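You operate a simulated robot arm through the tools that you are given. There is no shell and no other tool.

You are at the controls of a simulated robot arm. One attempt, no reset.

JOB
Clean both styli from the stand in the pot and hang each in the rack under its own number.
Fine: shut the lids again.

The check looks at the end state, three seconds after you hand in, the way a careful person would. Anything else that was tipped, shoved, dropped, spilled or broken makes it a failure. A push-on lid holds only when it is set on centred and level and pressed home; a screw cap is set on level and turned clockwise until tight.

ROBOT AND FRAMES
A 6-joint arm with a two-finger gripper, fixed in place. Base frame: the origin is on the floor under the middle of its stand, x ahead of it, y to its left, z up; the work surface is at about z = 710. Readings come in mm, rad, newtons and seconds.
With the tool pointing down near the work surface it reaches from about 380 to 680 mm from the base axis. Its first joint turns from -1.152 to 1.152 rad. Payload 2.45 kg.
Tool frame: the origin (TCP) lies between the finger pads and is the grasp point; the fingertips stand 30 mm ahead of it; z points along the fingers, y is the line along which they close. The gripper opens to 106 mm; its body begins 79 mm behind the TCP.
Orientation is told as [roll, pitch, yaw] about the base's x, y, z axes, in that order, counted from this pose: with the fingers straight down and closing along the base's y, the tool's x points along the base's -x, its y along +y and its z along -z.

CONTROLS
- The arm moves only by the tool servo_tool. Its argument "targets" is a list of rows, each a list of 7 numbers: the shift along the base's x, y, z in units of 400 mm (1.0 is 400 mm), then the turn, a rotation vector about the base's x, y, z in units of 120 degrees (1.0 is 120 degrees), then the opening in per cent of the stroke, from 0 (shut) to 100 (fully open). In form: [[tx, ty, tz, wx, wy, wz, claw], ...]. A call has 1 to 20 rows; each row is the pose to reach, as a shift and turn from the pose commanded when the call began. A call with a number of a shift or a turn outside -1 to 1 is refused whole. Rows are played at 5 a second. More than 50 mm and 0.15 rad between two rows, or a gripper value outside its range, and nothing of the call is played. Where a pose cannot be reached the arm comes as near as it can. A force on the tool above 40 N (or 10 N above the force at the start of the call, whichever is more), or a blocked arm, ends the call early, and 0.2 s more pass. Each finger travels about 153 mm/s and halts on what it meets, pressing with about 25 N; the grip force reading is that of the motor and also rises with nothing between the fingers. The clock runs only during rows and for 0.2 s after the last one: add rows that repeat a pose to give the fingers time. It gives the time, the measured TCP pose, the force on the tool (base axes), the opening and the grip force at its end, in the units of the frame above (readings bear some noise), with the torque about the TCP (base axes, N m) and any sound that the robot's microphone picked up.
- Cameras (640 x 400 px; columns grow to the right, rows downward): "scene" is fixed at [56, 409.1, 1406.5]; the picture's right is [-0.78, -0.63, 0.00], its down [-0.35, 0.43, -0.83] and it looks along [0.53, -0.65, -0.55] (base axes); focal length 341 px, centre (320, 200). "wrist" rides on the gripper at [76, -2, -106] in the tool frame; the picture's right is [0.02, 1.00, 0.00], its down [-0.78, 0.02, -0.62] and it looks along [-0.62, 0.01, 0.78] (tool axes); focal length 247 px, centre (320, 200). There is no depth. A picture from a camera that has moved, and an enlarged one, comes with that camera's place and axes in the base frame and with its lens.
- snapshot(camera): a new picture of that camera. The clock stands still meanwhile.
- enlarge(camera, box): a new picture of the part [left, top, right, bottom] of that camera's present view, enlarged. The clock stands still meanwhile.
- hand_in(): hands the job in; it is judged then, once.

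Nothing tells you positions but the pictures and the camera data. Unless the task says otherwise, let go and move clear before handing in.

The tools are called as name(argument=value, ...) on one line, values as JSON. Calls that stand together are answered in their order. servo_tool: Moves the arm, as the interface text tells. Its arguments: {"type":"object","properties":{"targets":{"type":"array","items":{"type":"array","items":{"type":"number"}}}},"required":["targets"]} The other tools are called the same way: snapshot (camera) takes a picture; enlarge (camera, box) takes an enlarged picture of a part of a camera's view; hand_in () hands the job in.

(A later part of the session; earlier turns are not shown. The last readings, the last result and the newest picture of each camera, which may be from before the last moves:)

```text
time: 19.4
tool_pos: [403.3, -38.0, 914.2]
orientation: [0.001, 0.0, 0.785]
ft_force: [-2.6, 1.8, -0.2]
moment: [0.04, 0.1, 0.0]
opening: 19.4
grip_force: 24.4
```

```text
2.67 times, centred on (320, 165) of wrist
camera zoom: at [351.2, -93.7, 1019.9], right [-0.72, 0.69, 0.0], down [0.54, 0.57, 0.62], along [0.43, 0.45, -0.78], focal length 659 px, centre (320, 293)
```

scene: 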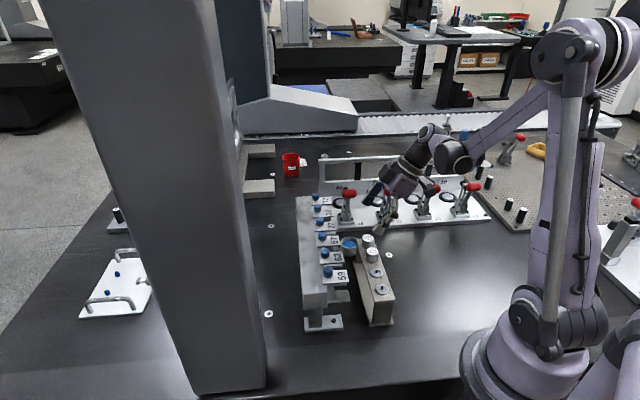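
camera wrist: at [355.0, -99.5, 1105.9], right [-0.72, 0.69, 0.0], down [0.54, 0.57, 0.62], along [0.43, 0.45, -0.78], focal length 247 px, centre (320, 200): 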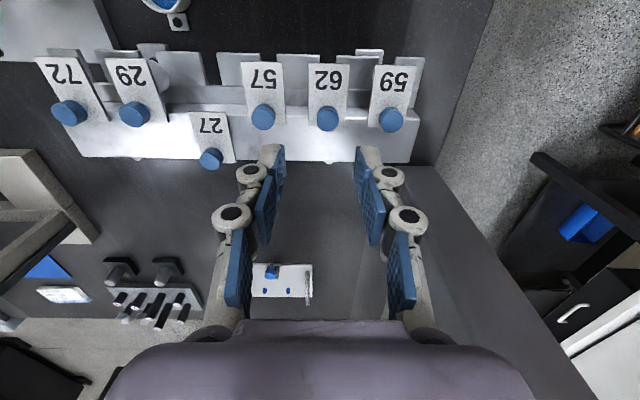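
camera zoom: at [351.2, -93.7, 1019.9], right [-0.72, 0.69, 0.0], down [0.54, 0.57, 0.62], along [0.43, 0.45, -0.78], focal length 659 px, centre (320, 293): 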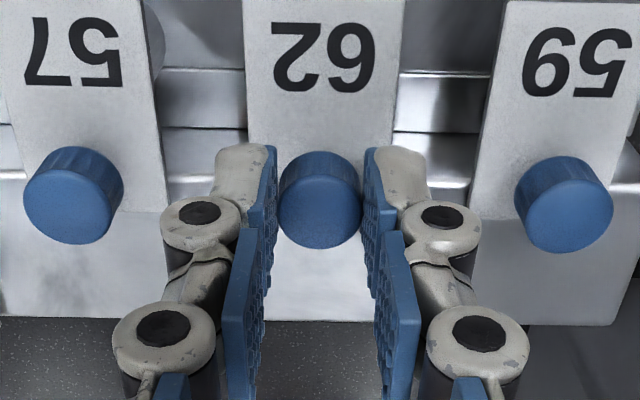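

servo_tool(targets=[[0.01, 0.0105, 0, 0, 0, 0, 12], [0.02, 0.0208, 0, 0, 0, 0, 12], [0.03, 0.031, 0, 0, 0, 0, 12], [0.04, 0.0415, 0, 0, 0, 0, 12], [0.04, 0.0415, 0, 0, 0, 0, 12]])

snapshot(camera="wrist")

```text
time: 20.6
tool_pos: [419.3, -22.6, 915.6]
orientation: [-0.003, 0.001, 0.787]
ft_force: [5.0, -5.7, 22.5]
moment: [-0.16, -0.15, -0.03]
opening: 19.2
grip_force: 24.8
```

```text
taken
camera wrist: at [367.5, -76.6, 1019.3], right [-0.72, 0.69, 0.0], down [0.54, 0.57, 0.62], along [0.43, 0.45, -0.78], focal length 247 px, centre (320, 200)
```

wrist: 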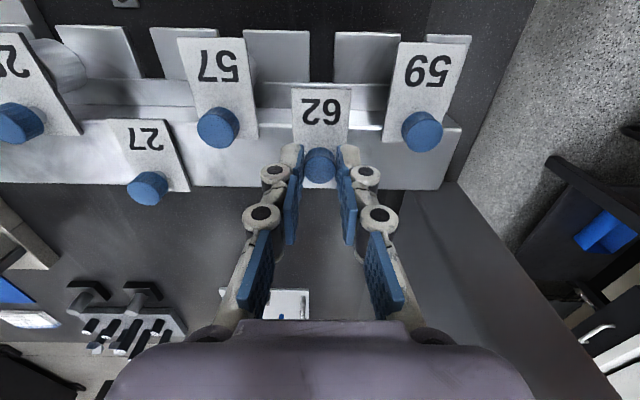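

servo_tool(targets=[[0.0005, -0.0005, 0.0025, 0, 0, 0, 12], [0.0105, 0.0095, 0.0025, 0, 0, 0, 12], [0.0205, 0.0195, 0.0025, 0, 0, 0, 12], [0.0305, 0.0295, 0.0025, 0, 0, 0, 12], [0.0385, 0.0375, 0.003, 0, 0, 0, 12], [0.0385, 0.0375, 0.003, 0, 0, 0, 12]])

snapshot(camera="wrist")

```text
time: 22.0
tool_pos: [434.5, -7.5, 917.7]
orientation: [-0.001, 0.002, 0.786]
ft_force: [5.9, -12.9, 0.7]
moment: [-0.38, -0.05, -0.04]
opening: 19.6
grip_force: 24.7
```

```text
taken
camera wrist: at [382.5, -62.0, 1021.4], right [-0.72, 0.69, 0.0], down [0.54, 0.57, 0.62], along [0.43, 0.45, -0.78], focal length 247 px, centre (320, 200)
```

wrist: 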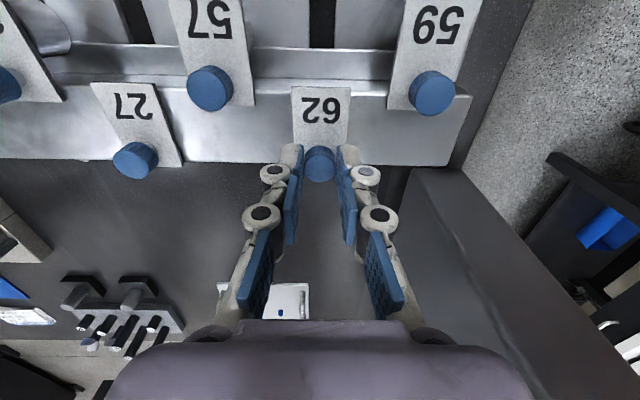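

Lid 62 is open too. Releasing, rising, and moving to hover above stylus 27 on the stand.

servo_tool(targets=[[0, 0, 0, 0, 0, 0, 30], [0, 0, 0, 0, 0, 0, 40], [0, 0, 0, 0, 0, 0, 40], [0, 0, 0.07, 0, 0, 0, 40], [0, 0, 0.15, 0, 0, 0, 40], [-0.02, -0.08, 0.2, 0, 0, 0, 45], [-0.04, -0.18, 0.2, 0, 0, 0, 50], [-0.06, -0.28, 0.2, 0, 0, 0, 50], [-0.08, -0.39, 0.2, 0, 0, 0, 50], [-0.1058, -0.4975, 0.2, 0, 0, 0, 50], [-0.1058, -0.4975, 0.2, 0, 0, 0, 50]])

snapshot(camera="wrist")

enlarge(camera="wrist", box=[230, 40, 410, 160])

enlarge(camera="scene", box=[280, 180, 400, 330])

```text
time: 24.4
tool_pos: [389.9, -206.7, 994.1]
orientation: [0.0, 0.0, 0.787]
ft_force: [-1.0, 0.4, -0.5]
moment: [-0.02, 0.01, -0.01]
opening: 52.8
grip_force: 0.0
```

```text
taken
camera wrist: at [338.4, -261.1, 1099.2], right [-0.72, 0.69, 0.0], down [0.54, 0.57, 0.62], along [0.43, 0.45, -0.78], focal length 247 px, centre (320, 200)
```

wrist: 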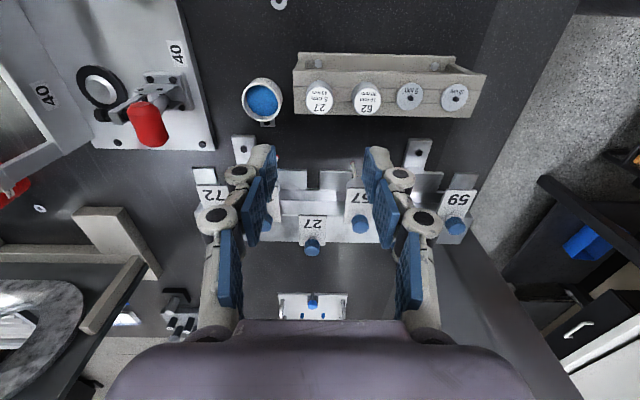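

```text
3.33 times, centred on (320, 100) of wrist
camera zoom: at [338.4, -261.1, 1099.2], right [-0.72, 0.69, 0.0], down [0.54, 0.57, 0.62], along [0.43, 0.45, -0.78], focal length 823 px, centre (320, 533)
```

zoom: 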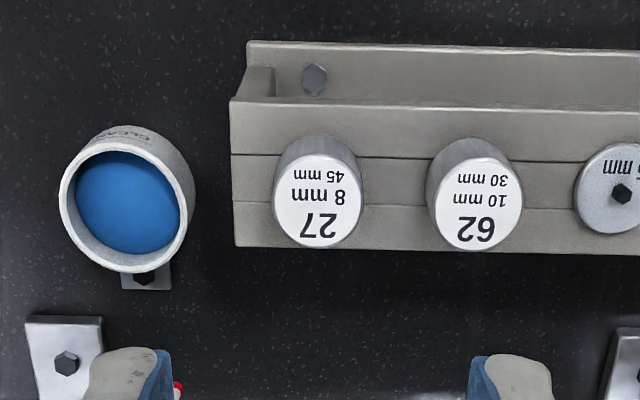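

```text
2.67 times, centred on (340, 255) of scene
camera zoom: at [56.0, 409.1, 1406.5], right [-0.78, -0.63, 0.0], down [-0.35, 0.43, -0.83], along [0.53, -0.65, -0.55], focal length 909 px, centre (267, 53)
```

zoom: 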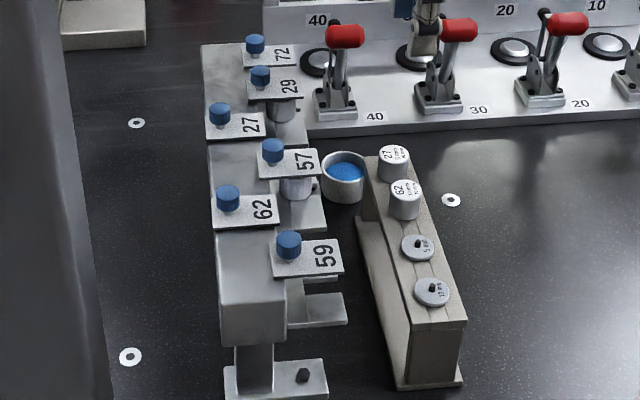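

Both lids are open and stylus 27 is nearly on the tool axis (needs ~2–3 mm correction). I'll descend to just above it with the fingers narrowed to ~38 mm and check the alignment.

servo_tool(targets=[[0.0065, 0.002, -0.08, 0, 0, 0, 40], [0.0065, 0.002, -0.18, 0, 0, 0, 36], [0.0065, 0.002, -0.27, 0, 0, 0, 36], [0.0065, 0.002, -0.29, 0, 0, 0, 36], [0.0065, 0.002, -0.29, 0, 0, 0, 36]])

snapshot(camera="wrist")

enlarge(camera="wrist", box=[240, 90, 400, 240])

enlarge(camera="scene", box=[340, 180, 410, 290])

```text
time: 25.6
tool_pos: [393.5, -205.3, 880.7]
orientation: [0.001, 0.0, 0.785]
ft_force: [0.5, 0.2, 0.9]
moment: [0.01, -0.01, 0.0]
opening: 38.1
grip_force: 0.1
```

```text
taken
camera wrist: at [341.1, -258.7, 984.9], right [-0.72, 0.69, 0.0], down [0.54, 0.57, 0.62], along [0.43, 0.45, -0.78], focal length 247 px, centre (320, 200)
```

wrist: 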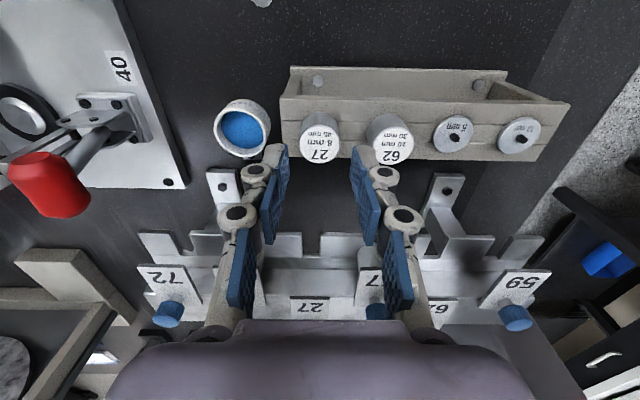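

```text
2.67 times, centred on (320, 165) of wrist
camera zoom: at [341.1, -258.7, 984.9], right [-0.72, 0.69, 0.0], down [0.54, 0.57, 0.62], along [0.43, 0.45, -0.78], focal length 659 px, centre (320, 293)
```

zoom: 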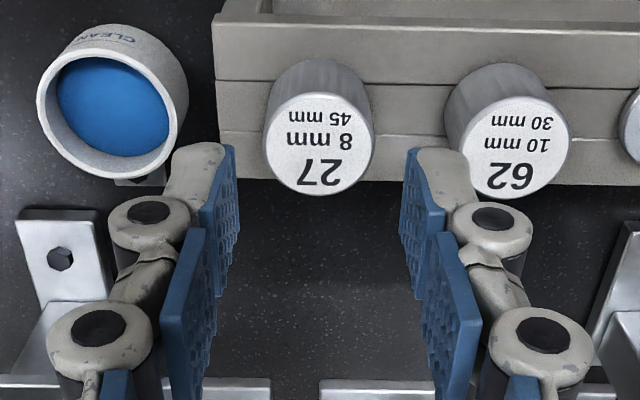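

```text
3.64 times, centred on (375, 235) of scene
camera zoom: at [56.0, 409.1, 1406.5], right [-0.78, -0.63, 0.0], down [-0.35, 0.43, -0.83], along [0.53, -0.65, -0.55], focal length 1240 px, centre (120, 73)
```

zoom: 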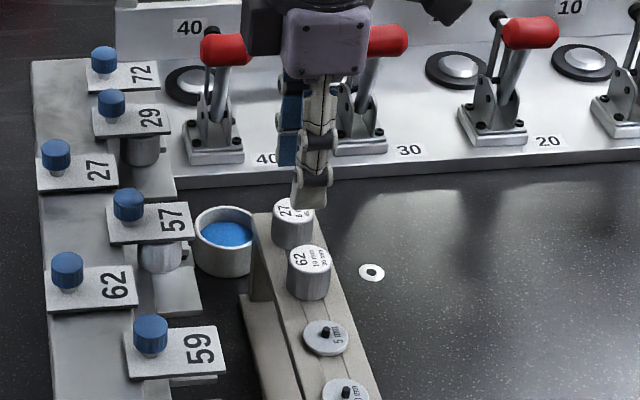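

Stylus 27's cap is centred between the fingers. I'll trim ~2 mm and descend to straddle its body.

servo_tool(targets=[[-0.0025, -0.004, -0.03, 0, 0, 0, 36], [-0.0025, -0.004, -0.06, 0, 0, 0, 36], [-0.0025, -0.004, -0.085, 0, 0, 0, 36], [-0.0025, -0.004, -0.085, 0, 0, 0, 36]])

enlarge(camera="wrist", box=[240, 90, 400, 240])

enlarge(camera="scene", box=[340, 180, 410, 290])

```text
time: 26.6
tool_pos: [391.8, -205.8, 847.0]
orientation: [-0.001, -0.001, 0.786]
ft_force: [0.1, -0.2, 0.3]
moment: [0.0, 0.01, -0.02]
opening: 38.0
grip_force: 0.0
```

```text
2.67 times, centred on (320, 165) of wrist
camera zoom: at [340.2, -261.5, 951.1], right [-0.72, 0.69, 0.0], down [0.54, 0.57, 0.62], along [0.43, 0.45, -0.78], focal length 659 px, centre (320, 293)
```

zoom: 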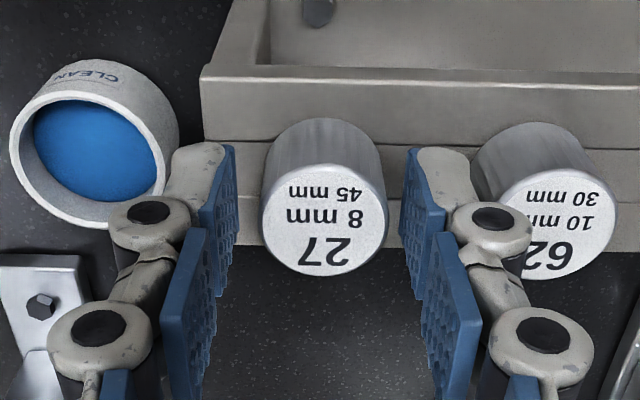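

```text
3.64 times, centred on (375, 235) of scene
camera zoom: at [56.0, 409.1, 1406.5], right [-0.78, -0.63, 0.0], down [-0.35, 0.43, -0.83], along [0.53, -0.65, -0.55], focal length 1240 px, centre (120, 73)
```

zoom: 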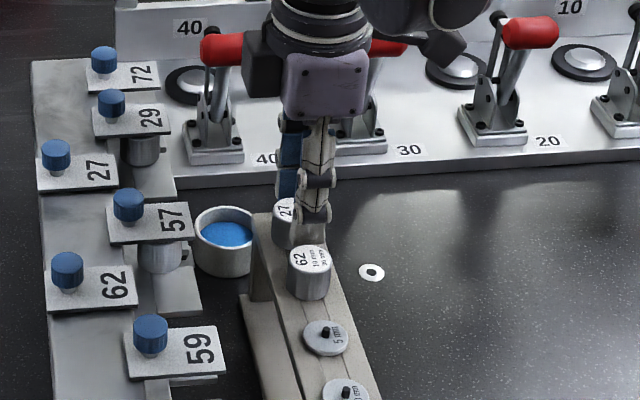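

servo_tool(targets=[[0, 0, 0, 0, 0, 0, 28], [0, 0, 0, 0, 0, 0, 20], [0, 0, 0, 0, 0, 0, 20]])

enlarge(camera="wrist", box=[240, 90, 400, 240])

```text
time: 27.4
tool_pos: [390.4, -207.0, 846.9]
orientation: [0.0, 0.0, 0.786]
ft_force: [0.3, -0.8, -0.8]
moment: [-0.02, 0.04, -0.01]
opening: 28.6
grip_force: 25.1
```

```text
2.67 times, centred on (320, 165) of wrist
camera zoom: at [340.2, -261.5, 951.2], right [-0.72, 0.69, 0.0], down [0.54, 0.57, 0.62], along [0.43, 0.45, -0.78], focal length 659 px, centre (320, 293)
```

zoom: 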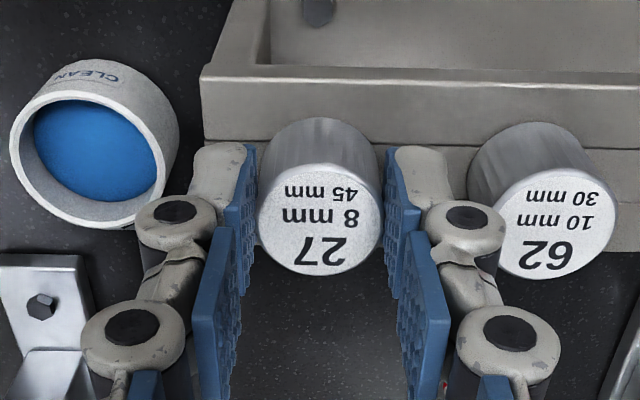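

Gripped at 28.6 mm. Lifting slowly while watching the force.

servo_tool(targets=[[0, 0, 0.01, 0, 0, 0, 20], [0, 0, 0.025, 0, 0, 0, 20], [0, 0, 0.05, 0, 0, 0, 20]])

snapshot(camera="wrist")

enlarge(camera="scene", box=[340, 180, 410, 290])

```text
time: 28.2
tool_pos: [393.7, -207.1, 865.6]
orientation: [0.001, -0.001, 0.785]
ft_force: [-0.4, -1.3, 0.2]
moment: [0.0, 0.02, 0.01]
opening: 28.3
grip_force: 25.0
```

```text
taken
camera wrist: at [341.3, -261.4, 970.0], right [-0.72, 0.69, 0.0], down [0.54, 0.57, 0.62], along [0.43, 0.45, -0.78], focal length 247 px, centre (320, 200)
```

wrist: 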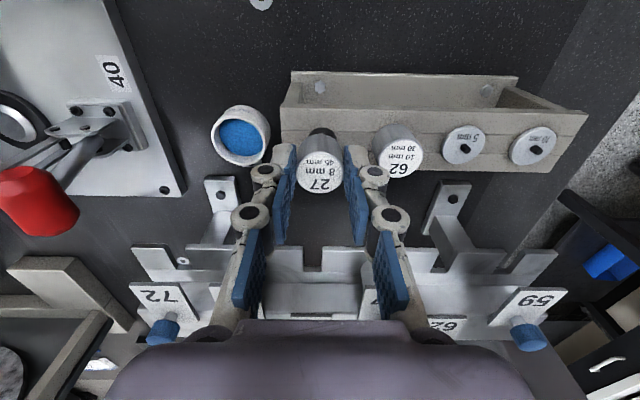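

```text
3.64 times, centred on (375, 235) of scene
camera zoom: at [56.0, 409.1, 1406.5], right [-0.78, -0.63, 0.0], down [-0.35, 0.43, -0.83], along [0.53, -0.65, -0.55], focal length 1240 px, centre (120, 73)
```

zoom: 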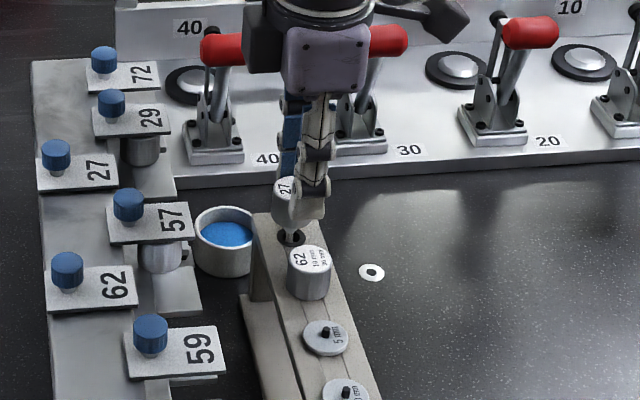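

The stylus comes out freely. Raising it fully clear to inspect its stem and tip.

servo_tool(targets=[[0, 0, 0.05, 0, 0, 0, 20], [0, 0, 0.1, 0, 0, 0, 20], [0, 0, 0.16, 0, 0, 0, 20], [0, 0, 0.2, 0, 0, 0, 20], [0, 0, 0.2, 0, 0, 0, 20]])

snapshot(camera="wrist")

enlarge(camera="wrist", box=[250, 60, 400, 200])

enlarge(camera="scene", box=[340, 150, 410, 260])

```text
time: 29.4
tool_pos: [393.4, -206.7, 947.4]
orientation: [0.0, -0.001, 0.784]
ft_force: [0.0, 0.6, 0.1]
moment: [0.03, 0.0, 0.0]
opening: 28.7
grip_force: 24.8
```

```text
taken
camera wrist: at [342.2, -261.2, 1051.2], right [-0.72, 0.69, 0.0], down [0.54, 0.57, 0.62], along [0.43, 0.45, -0.78], focal length 247 px, centre (320, 200)
```

wrist: 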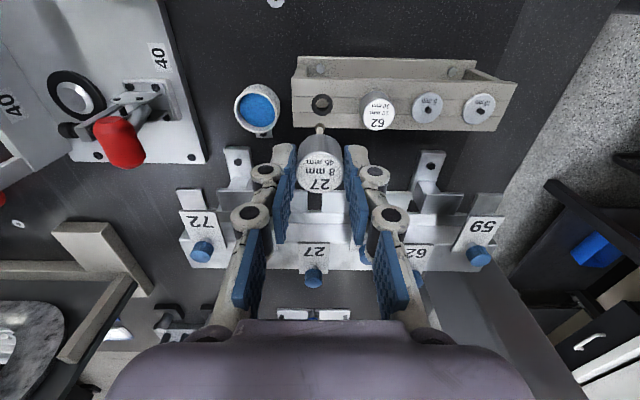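

```text
2.86 times, centred on (325, 130) of wrist
camera zoom: at [342.2, -261.2, 1051.2], right [-0.72, 0.69, 0.0], down [0.54, 0.57, 0.62], along [0.43, 0.45, -0.78], focal length 706 px, centre (306, 400)
```

zoom: 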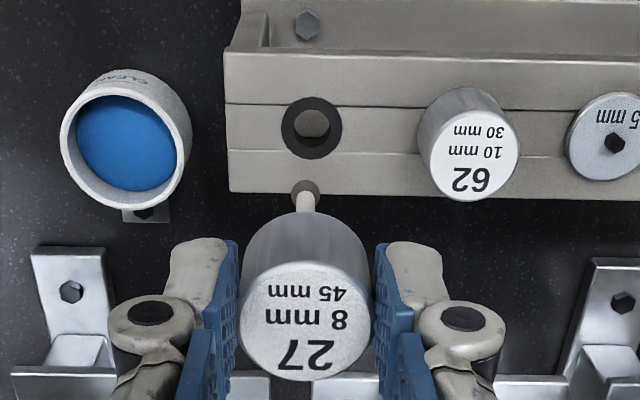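

```text
3.64 times, centred on (375, 205) of scene
camera zoom: at [56.0, 409.1, 1406.5], right [-0.78, -0.63, 0.0], down [-0.35, 0.43, -0.83], along [0.53, -0.65, -0.55], focal length 1240 px, centre (120, 182)
```

zoom: 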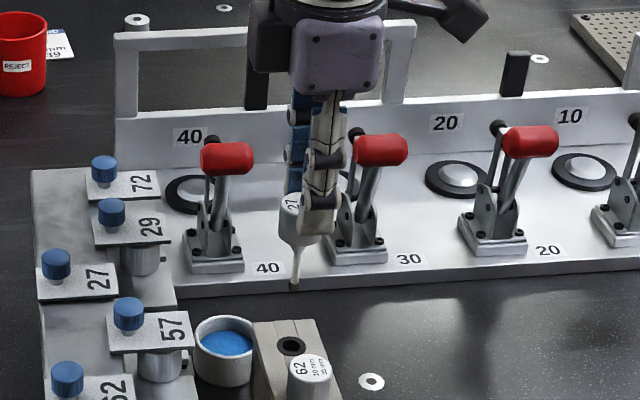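

enlarge(camera="scene", box=[360, 195, 395, 235])

enlarge(camera="wrist", box=[290, 105, 350, 145])

enlarge(camera="scene", box=[320, 220, 380, 270])

```text
10.00 times, centred on (378, 215) of scene
camera zoom: at [56.0, 409.1, 1406.5], right [-0.78, -0.63, 0.0], down [-0.35, 0.43, -0.83], along [0.53, -0.65, -0.55], focal length 3409 px, centre (-255, 50)
```

zoom: 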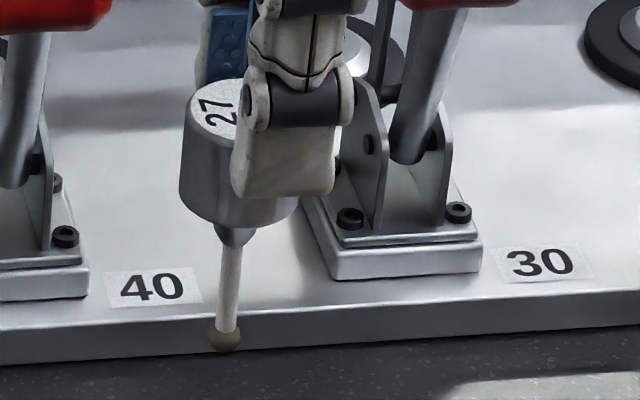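

```text
10.00 times, centred on (320, 125) of wrist
camera zoom: at [342.2, -261.2, 1051.2], right [-0.72, 0.69, 0.0], down [0.54, 0.57, 0.62], along [0.43, 0.45, -0.78], focal length 2470 px, centre (320, 950)
```

zoom: 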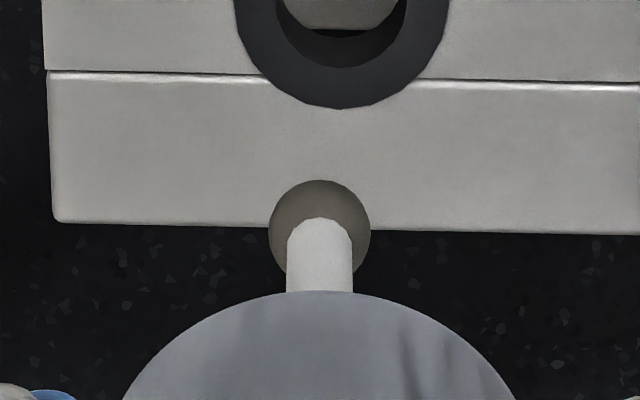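

```text
8.00 times, centred on (350, 245) of scene
camera zoom: at [56.0, 409.1, 1406.5], right [-0.78, -0.63, 0.0], down [-0.35, 0.43, -0.83], along [0.53, -0.65, -0.55], focal length 2727 px, centre (80, -160)
```

zoom: 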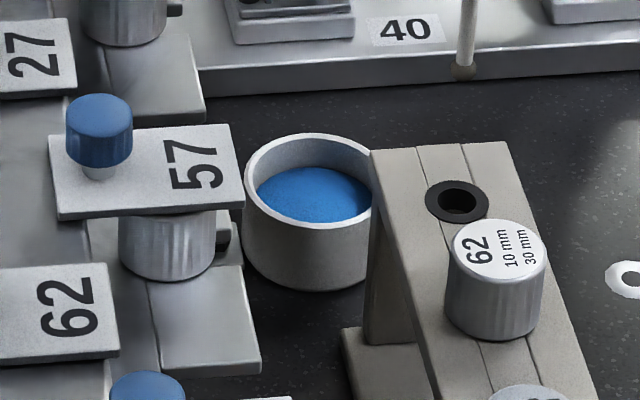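

Stylus 27 has a dirty grey 8 mm ball about 45 mm below its body, hanging straight. The pot's rim is at about (464,-243), z≈755. I'll carry the stylus over the pot at height and verify alignment and clearance to the red lever.

servo_tool(targets=[[0.05, -0.024, 0, 0, 0, 0, 20], [0.1, -0.048, 0, 0, 0, 0, 20], [0.15, -0.072, 0, 0, 0, 0, 20], [0.174, -0.084, 0, 0, 0, 0, 20], [0.174, -0.084, -0.05, 0, 0, 0, 20], [0.174, -0.084, -0.1, 0, 0, 0, 20], [0.174, -0.084, -0.1, 0, 0, 0, 20]])

snapshot(camera="wrist")

enlarge(camera="wrist", box=[250, 60, 400, 200])

enlarge(camera="scene", box=[310, 130, 410, 270])

```text
time: 31.0
tool_pos: [460.9, -241.0, 905.6]
orientation: [-0.002, 0.0, 0.786]
ft_force: [0.0, -0.4, -0.5]
moment: [0.02, -0.02, 0.05]
opening: 28.6
grip_force: 24.9
```

```text
taken
camera wrist: at [409.8, -295.3, 1010.0], right [-0.72, 0.69, 0.0], down [0.54, 0.57, 0.62], along [0.43, 0.45, -0.78], focal length 247 px, centre (320, 200)
```

wrist: 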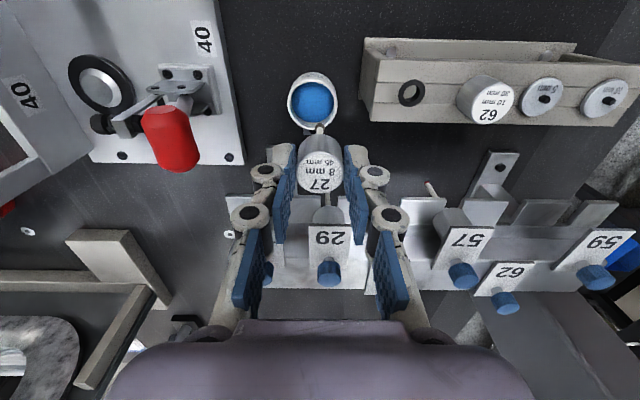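

```text
2.86 times, centred on (325, 130) of wrist
camera zoom: at [409.8, -295.3, 1010.0], right [-0.72, 0.69, 0.0], down [0.54, 0.57, 0.62], along [0.43, 0.45, -0.78], focal length 706 px, centre (306, 400)
```

zoom: 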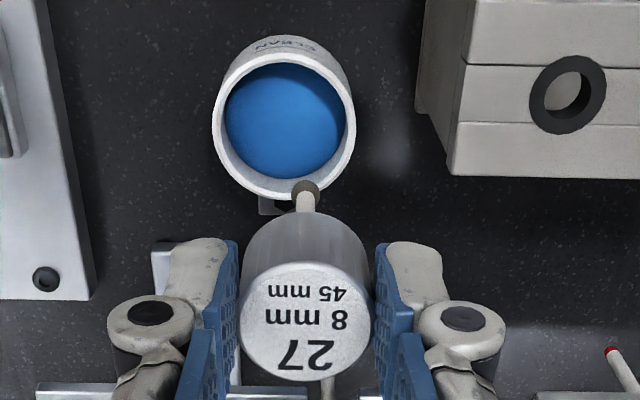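

```text
2.86 times, centred on (360, 200) of scene
camera zoom: at [56.0, 409.1, 1406.5], right [-0.78, -0.63, 0.0], down [-0.35, 0.43, -0.83], along [0.53, -0.65, -0.55], focal length 974 px, centre (206, 200)
```

zoom: 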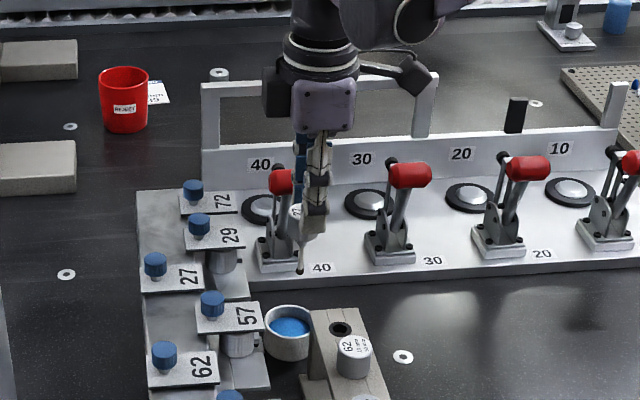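

The pot centre is ~5–9 mm further to the left-front of the ball. I'll shift over it and descend partway, checking clearance to the red lever.

servo_tool(targets=[[0.015, -0.003, 0, 0, 0, 0, 20], [0.015, -0.003, -0.05, 0, 0, 0, 20], [0.015, -0.003, -0.1, 0, 0, 0, 20], [0.015, -0.003, -0.13, 0, 0, 0, 20], [0.015, -0.003, -0.13, 0, 0, 0, 20]])

snapshot(camera="wrist")

enlarge(camera="wrist", box=[250, 60, 400, 200])

enlarge(camera="scene", box=[310, 150, 390, 270])

```text
time: 32.2
tool_pos: [468.3, -240.6, 854.5]
orientation: [0.0, -0.001, 0.784]
ft_force: [0.1, -0.6, -1.1]
moment: [0.02, -0.01, 0.03]
opening: 28.5
grip_force: 24.8
```

```text
taken
camera wrist: at [416.7, -295.2, 959.0], right [-0.72, 0.69, 0.0], down [0.54, 0.57, 0.62], along [0.43, 0.45, -0.78], focal length 247 px, centre (320, 200)
```

wrist: 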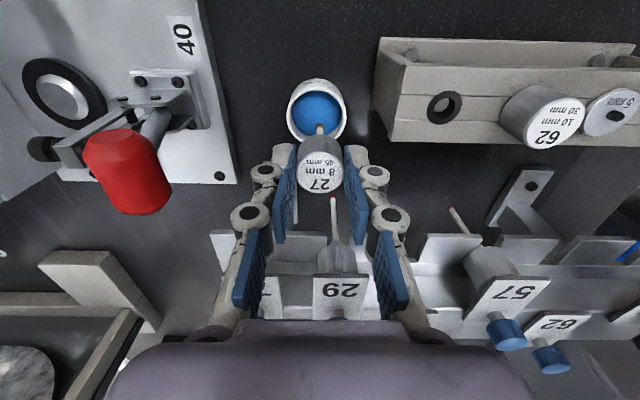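

```text
2.86 times, centred on (325, 130) of wrist
camera zoom: at [416.7, -295.2, 959.0], right [-0.72, 0.69, 0.0], down [0.54, 0.57, 0.62], along [0.43, 0.45, -0.78], focal length 706 px, centre (306, 400)
```

zoom: 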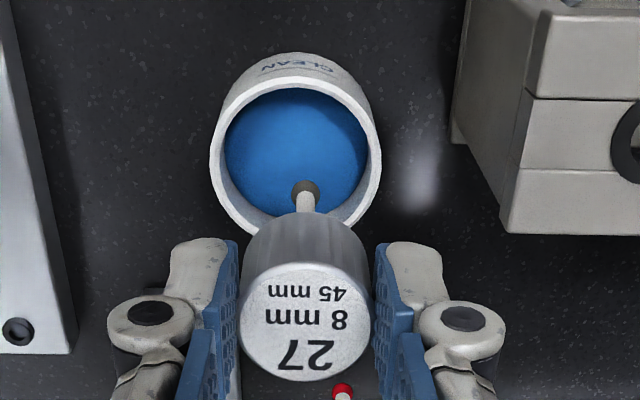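

```text
3.33 times, centred on (350, 210) of scene
camera zoom: at [56.0, 409.1, 1406.5], right [-0.78, -0.63, 0.0], down [-0.35, 0.43, -0.83], along [0.53, -0.65, -0.55], focal length 1136 px, centre (220, 167)
```

zoom: 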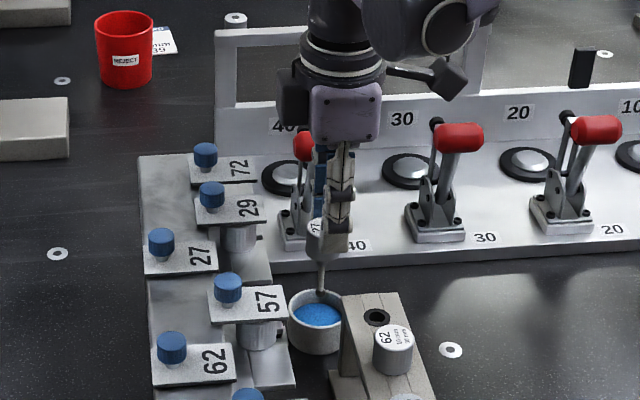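

The ball is over the putty. I'll lower in small steps watching the force.

servo_tool(targets=[[0.002, -0.002, -0.02, 0, 0, 0, 20], [0.004, -0.004, -0.04, 0, 0, 0, 20], [0.004, -0.004, -0.055, 0, 0, 0, 20], [0.004, -0.004, -0.055, 0, 0, 0, 20]])

enlarge(camera="wrist", box=[250, 60, 400, 200])

enlarge(camera="scene", box=[325, 200, 385, 270])

```text
time: 33.2
tool_pos: [472.5, -243.3, 832.0]
orientation: [-0.001, 0.0, 0.784]
ft_force: [0.5, -0.7, 0.1]
moment: [-0.02, 0.0, 0.01]
opening: 28.5
grip_force: 25.3
```

```text
2.86 times, centred on (325, 130) of wrist
camera zoom: at [419.9, -297.8, 936.8], right [-0.72, 0.69, 0.0], down [0.54, 0.57, 0.62], along [0.43, 0.45, -0.78], focal length 706 px, centre (306, 400)
```

zoom: 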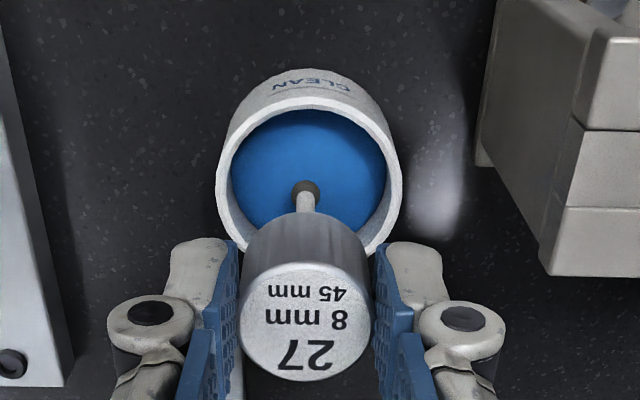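

```text
5.71 times, centred on (355, 235) of scene
camera zoom: at [56.0, 409.1, 1406.5], right [-0.78, -0.63, 0.0], down [-0.35, 0.43, -0.83], along [0.53, -0.65, -0.55], focal length 1948 px, centre (120, 0)
```

zoom: 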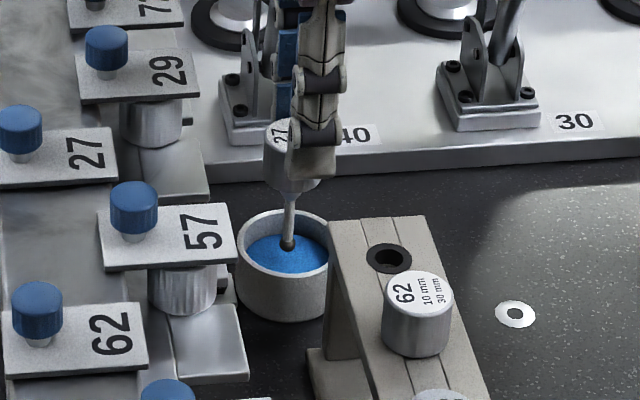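

servo_tool(targets=[[0, 0, -0.0075, 0, 0, 0, 20], [0, 0, -0.015, 0, 0, 0, 20], [0, 0, -0.015, 0, 0, 0, 20]])

enlarge(camera="wrist", box=[290, 100, 350, 150])

enlarge(camera="scene", box=[340, 215, 370, 255])

```text
time: 34.0
tool_pos: [470.9, -242.2, 826.7]
orientation: [0.0, -0.001, 0.785]
ft_force: [0.2, 0.0, 0.1]
moment: [0.0, -0.02, 0.03]
opening: 28.3
grip_force: 25.0
```

```text
8.00 times, centred on (320, 125) of wrist
camera zoom: at [419.1, -296.7, 930.6], right [-0.72, 0.69, 0.0], down [0.54, 0.57, 0.62], along [0.43, 0.45, -0.78], focal length 1976 px, centre (320, 800)
```

zoom: 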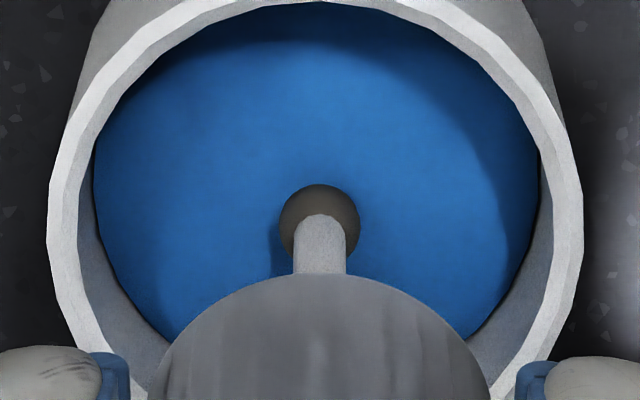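

```text
10.00 times, centred on (355, 235) of scene
camera zoom: at [56.0, 409.1, 1406.5], right [-0.78, -0.63, 0.0], down [-0.35, 0.43, -0.83], along [0.53, -0.65, -0.55], focal length 3409 px, centre (-30, -150)
```

zoom: 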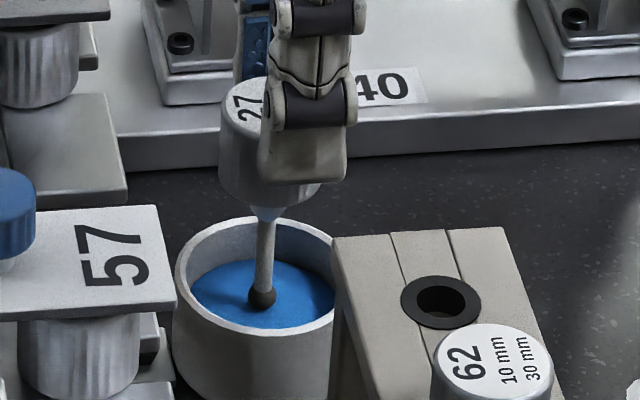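

servo_tool(targets=[[0, 0, -0.0075, 0, 0, 0, 20], [0, 0, -0.0125, 0, 0, 0, 20], [0, 0, -0.0125, 0, 0, 0, 20]])

enlarge(camera="wrist", box=[290, 100, 350, 150])

enlarge(camera="scene", box=[340, 215, 370, 255])

```text
time: 34.8
tool_pos: [469.8, -243.5, 821.4]
orientation: [-0.002, -0.001, 0.786]
ft_force: [0.8, -0.1, 18.7]
moment: [0.11, -0.1, 0.0]
opening: 28.5
grip_force: 24.5
```

```text
8.00 times, centred on (320, 125) of wrist
camera zoom: at [418.1, -297.1, 926.4], right [-0.72, 0.69, 0.0], down [0.54, 0.57, 0.62], along [0.43, 0.45, -0.78], focal length 1976 px, centre (320, 800)
```

zoom: 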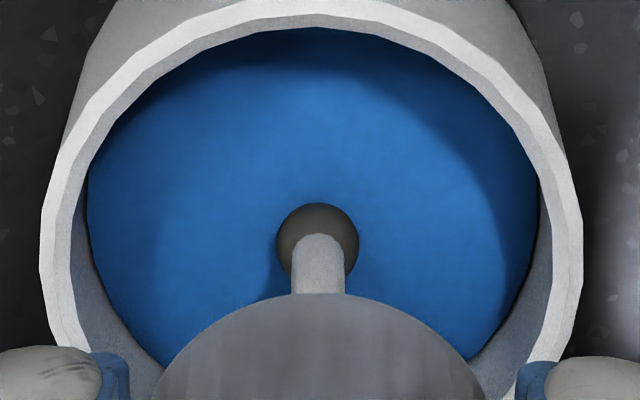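

```text
10.00 times, centred on (355, 235) of scene
camera zoom: at [55.7, 409.2, 1406.5], right [-0.78, -0.63, 0.0], down [-0.35, 0.43, -0.83], along [0.53, -0.65, -0.55], focal length 3409 px, centre (-30, -150)
```

zoom: 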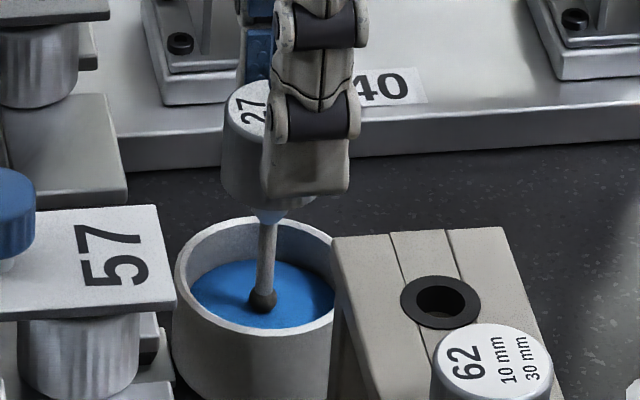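

The ball touched firmly (≈19 N, the body slid slightly up in the grip). I'll lift a little and look at the ball's colour.

servo_tool(targets=[[0, 0, 0.01, 0, 0, 0, 20], [0, 0, 0.04, 0, 0, 0, 20], [0, 0, 0.06, 0, 0, 0, 20], [0, 0, 0.06, 0, 0, 0, 20]])

enlarge(camera="wrist", box=[290, 100, 350, 150])

enlarge(camera="scene", box=[340, 210, 370, 250])

snapshot(camera="wrist")

```text
time: 35.8
tool_pos: [469.1, -242.7, 844.2]
orientation: [0.001, 0.0, 0.785]
ft_force: [0.4, -0.2, -0.5]
moment: [0.0, -0.02, 0.03]
opening: 28.4
grip_force: 25.1
```

```text
8.00 times, centred on (320, 125) of wrist
camera zoom: at [418.0, -296.6, 948.1], right [-0.72, 0.69, 0.0], down [0.54, 0.57, 0.62], along [0.43, 0.45, -0.78], focal length 1976 px, centre (320, 800)
```

zoom: 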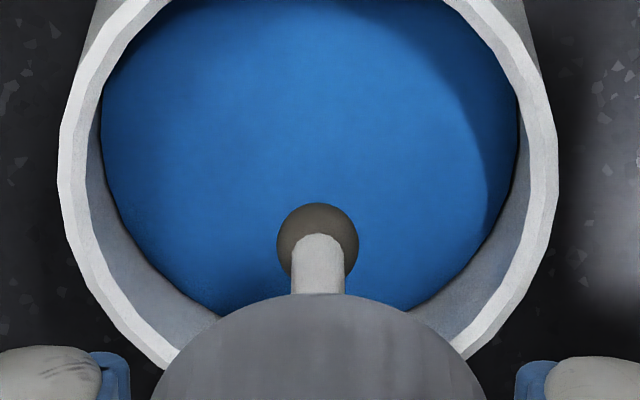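

```text
10.00 times, centred on (355, 230) of scene
camera zoom: at [56.0, 409.1, 1406.5], right [-0.78, -0.63, 0.0], down [-0.35, 0.43, -0.83], along [0.53, -0.65, -0.55], focal length 3409 px, centre (-30, -100)
```

zoom: 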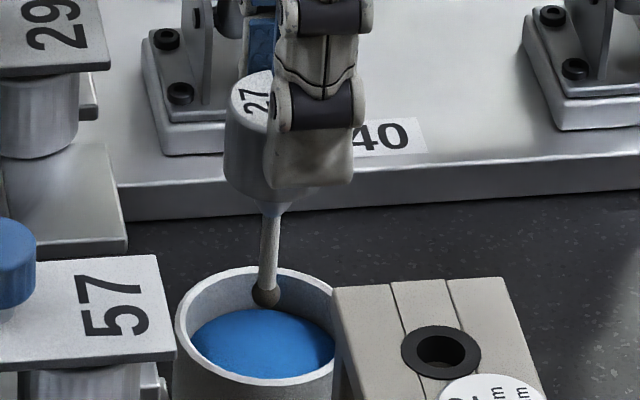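

```text
taken
camera wrist: at [418.0, -296.6, 948.1], right [-0.72, 0.69, 0.0], down [0.54, 0.57, 0.62], along [0.43, 0.45, -0.78], focal length 247 px, centre (320, 200)
```

wrist: 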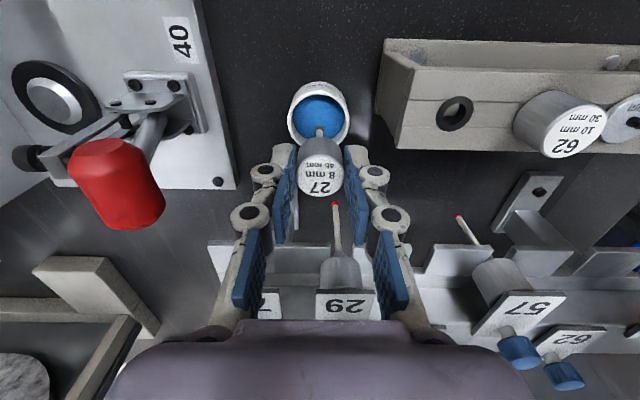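

enlarge(camera="scene", box=[354, 232, 366, 244])

enlarge(camera="wrist", box=[310, 120, 335, 140])

```text
16.00 times, centred on (360, 238) of scene
camera zoom: at [56.0, 409.1, 1406.5], right [-0.78, -0.63, 0.0], down [-0.35, 0.43, -0.83], along [0.53, -0.65, -0.55], focal length 5454 px, centre (-320, -408)
```

zoom: 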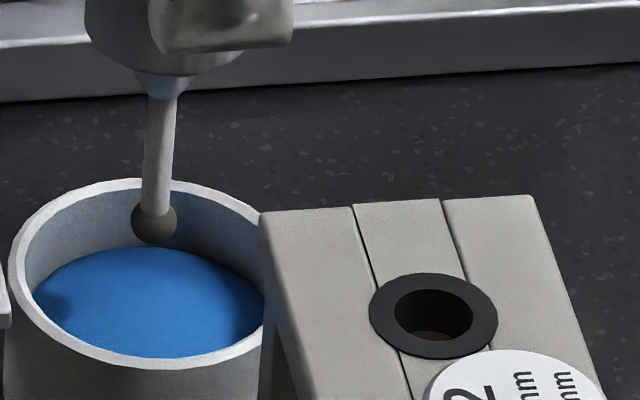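

```text
16.00 times, centred on (322, 130) of wrist
camera zoom: at [418.0, -296.6, 948.1], right [-0.72, 0.69, 0.0], down [0.54, 0.57, 0.62], along [0.43, 0.45, -0.78], focal length 3952 px, centre (280, 1320)
```

zoom: 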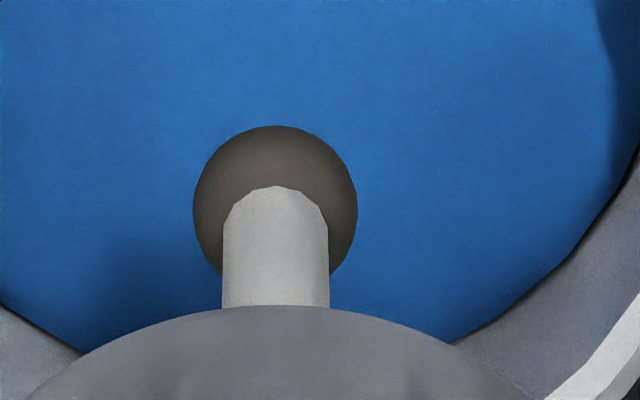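

The ball is still uniformly dirty, so a brief touch is not enough. I'll press again gently and hold longer, with a twist, then recheck.

servo_tool(targets=[[0, 0, -0.03, 0, 0, 0, 15], [0, 0, -0.058, 0, 0, 0, 15], [0, 0, -0.062, 0, 0, 0, 15], [0, 0, -0.062, 0, 0, 0, 15], [0, 0, -0.062, 0, 0, 0, 15], [0, 0, -0.062, 0, 0, 0, 15], [0, 0, -0.062, 0, 0, 0, 15]])

enlarge(camera="wrist", box=[290, 100, 350, 150])

enlarge(camera="scene", box=[346, 232, 366, 250])

```text
time: 37.4
tool_pos: [470.2, -242.6, 821.0]
orientation: [-0.002, 0.0, 0.786]
ft_force: [-0.4, -0.6, 17.0]
moment: [0.11, -0.1, 0.01]
opening: 28.5
grip_force: 25.3
```

```text
8.00 times, centred on (320, 125) of wrist
camera zoom: at [418.6, -296.6, 924.0], right [-0.72, 0.69, 0.0], down [0.54, 0.57, 0.62], along [0.43, 0.45, -0.78], focal length 1976 px, centre (320, 800)
```

zoom: 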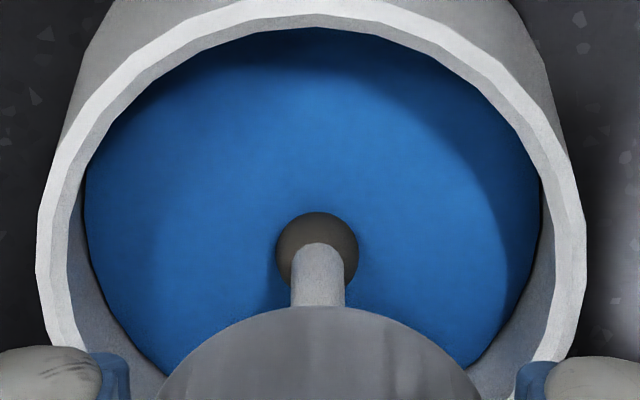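

```text
16.00 times, centred on (356, 241) of scene
camera zoom: at [55.7, 409.2, 1406.5], right [-0.78, -0.63, 0.0], down [-0.35, 0.43, -0.83], along [0.53, -0.65, -0.55], focal length 5454 px, centre (-256, -456)
```

zoom: 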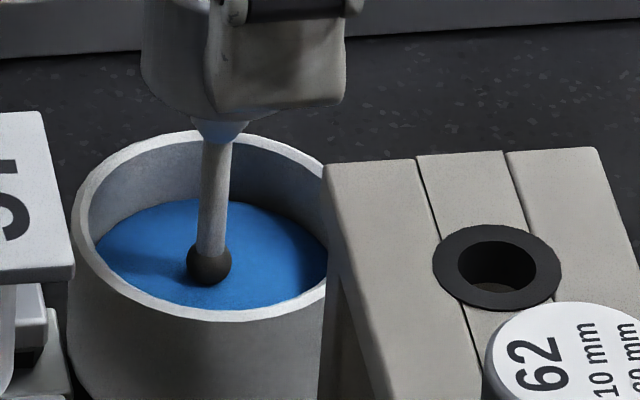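

servo_tool(targets=[[0, 0, 0, 0, 0, 0.06, 15], [0, 0, 0, 0, 0, 0.12, 15], [0, 0, 0, 0, 0, 0.18, 15], [0, 0, 0, 0, 0, 0.12, 15], [0, 0, 0, 0, 0, 0.06, 15], [0, 0, 0, 0, 0, 0, 15], [0, 0, 0, 0, 0, -0.06, 15], [0, 0, 0, 0, 0, -0.12, 15], [0, 0, 0, 0, 0, -0.06, 15], [0, 0, 0, 0, 0, 0, 15], [0, 0, 0, 0, 0, 0, 15]])

enlarge(camera="wrist", box=[290, 100, 350, 150])

enlarge(camera="scene", box=[346, 232, 366, 250])

```text
time: 39.8
tool_pos: [470.6, -243.2, 820.4]
orientation: [0.0, 0.0, 0.788]
ft_force: [0.0, -0.3, -0.5]
moment: [0.0, 0.02, -0.02]
opening: 28.3
grip_force: 25.1
```

```text
8.00 times, centred on (320, 125) of wrist
camera zoom: at [418.2, -297.7, 924.7], right [-0.72, 0.69, 0.0], down [0.54, 0.57, 0.62], along [0.43, 0.45, -0.78], focal length 1976 px, centre (320, 800)
```

zoom: 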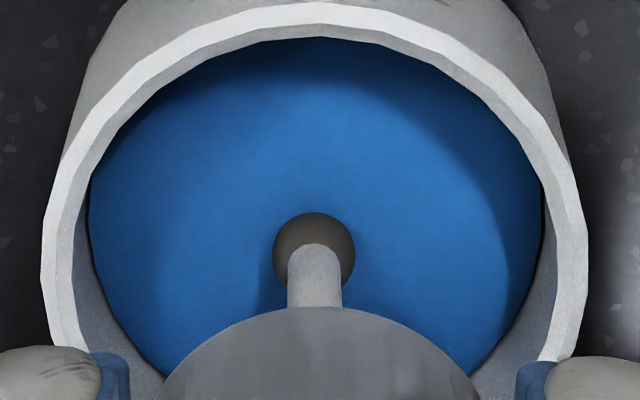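

```text
16.00 times, centred on (356, 241) of scene
camera zoom: at [56.0, 409.1, 1406.5], right [-0.78, -0.63, 0.0], down [-0.35, 0.43, -0.83], along [0.53, -0.65, -0.55], focal length 5454 px, centre (-256, -456)
```

zoom: 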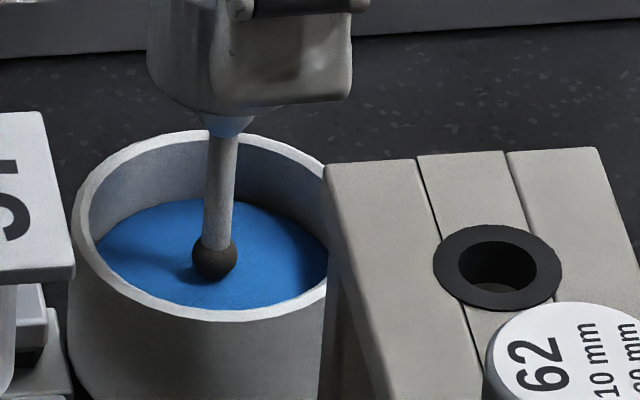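

The contact relaxed after twisting. I'll lift clear and compare the ball's colour in the open light.

servo_tool(targets=[[0, 0, 0.05, 0, 0, 0, 15], [0, 0, 0.13, 0, 0, 0, 15], [0, 0, 0.2, 0, 0, 0, 15], [0, 0, 0.2, 0, 0, 0, 15]])

snapshot(camera="wrist")

enlarge(camera="scene", box=[345, 195, 375, 235])

enlarge(camera="wrist", box=[300, 110, 340, 150])

```text
time: 40.8
tool_pos: [470.5, -243.1, 901.1]
orientation: [0.0, 0.0, 0.785]
ft_force: [0.3, -0.3, -0.5]
moment: [0.01, -0.01, 0.01]
opening: 28.8
grip_force: 25.0
```

```text
taken
camera wrist: at [418.8, -297.5, 1005.7], right [-0.72, 0.69, 0.0], down [0.54, 0.57, 0.62], along [0.43, 0.45, -0.78], focal length 247 px, centre (320, 200)
```

wrist: 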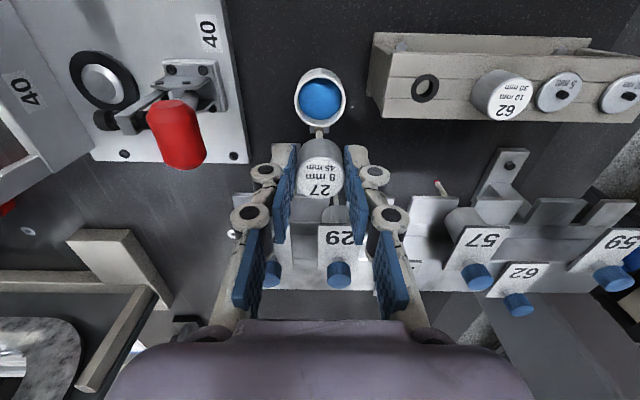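

```text
10.00 times, centred on (360, 215) of scene
camera zoom: at [56.0, 409.1, 1406.5], right [-0.78, -0.63, 0.0], down [-0.35, 0.43, -0.83], along [0.53, -0.65, -0.55], focal length 3409 px, centre (-80, 50)
```

zoom: 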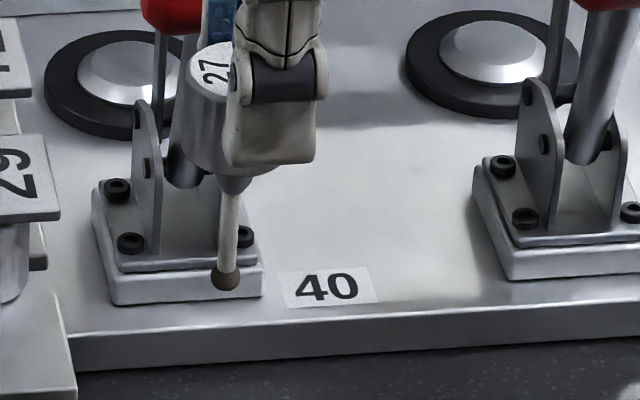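

```text
10.00 times, centred on (320, 130) of wrist
camera zoom: at [418.8, -297.5, 1005.7], right [-0.72, 0.69, 0.0], down [0.54, 0.57, 0.62], along [0.43, 0.45, -0.78], focal length 2470 px, centre (320, 900)
```

zoom: 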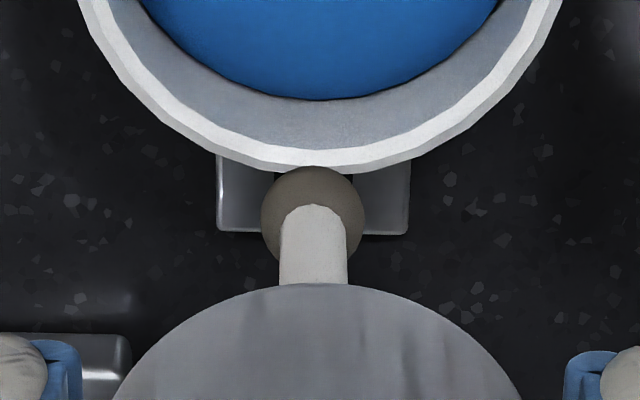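

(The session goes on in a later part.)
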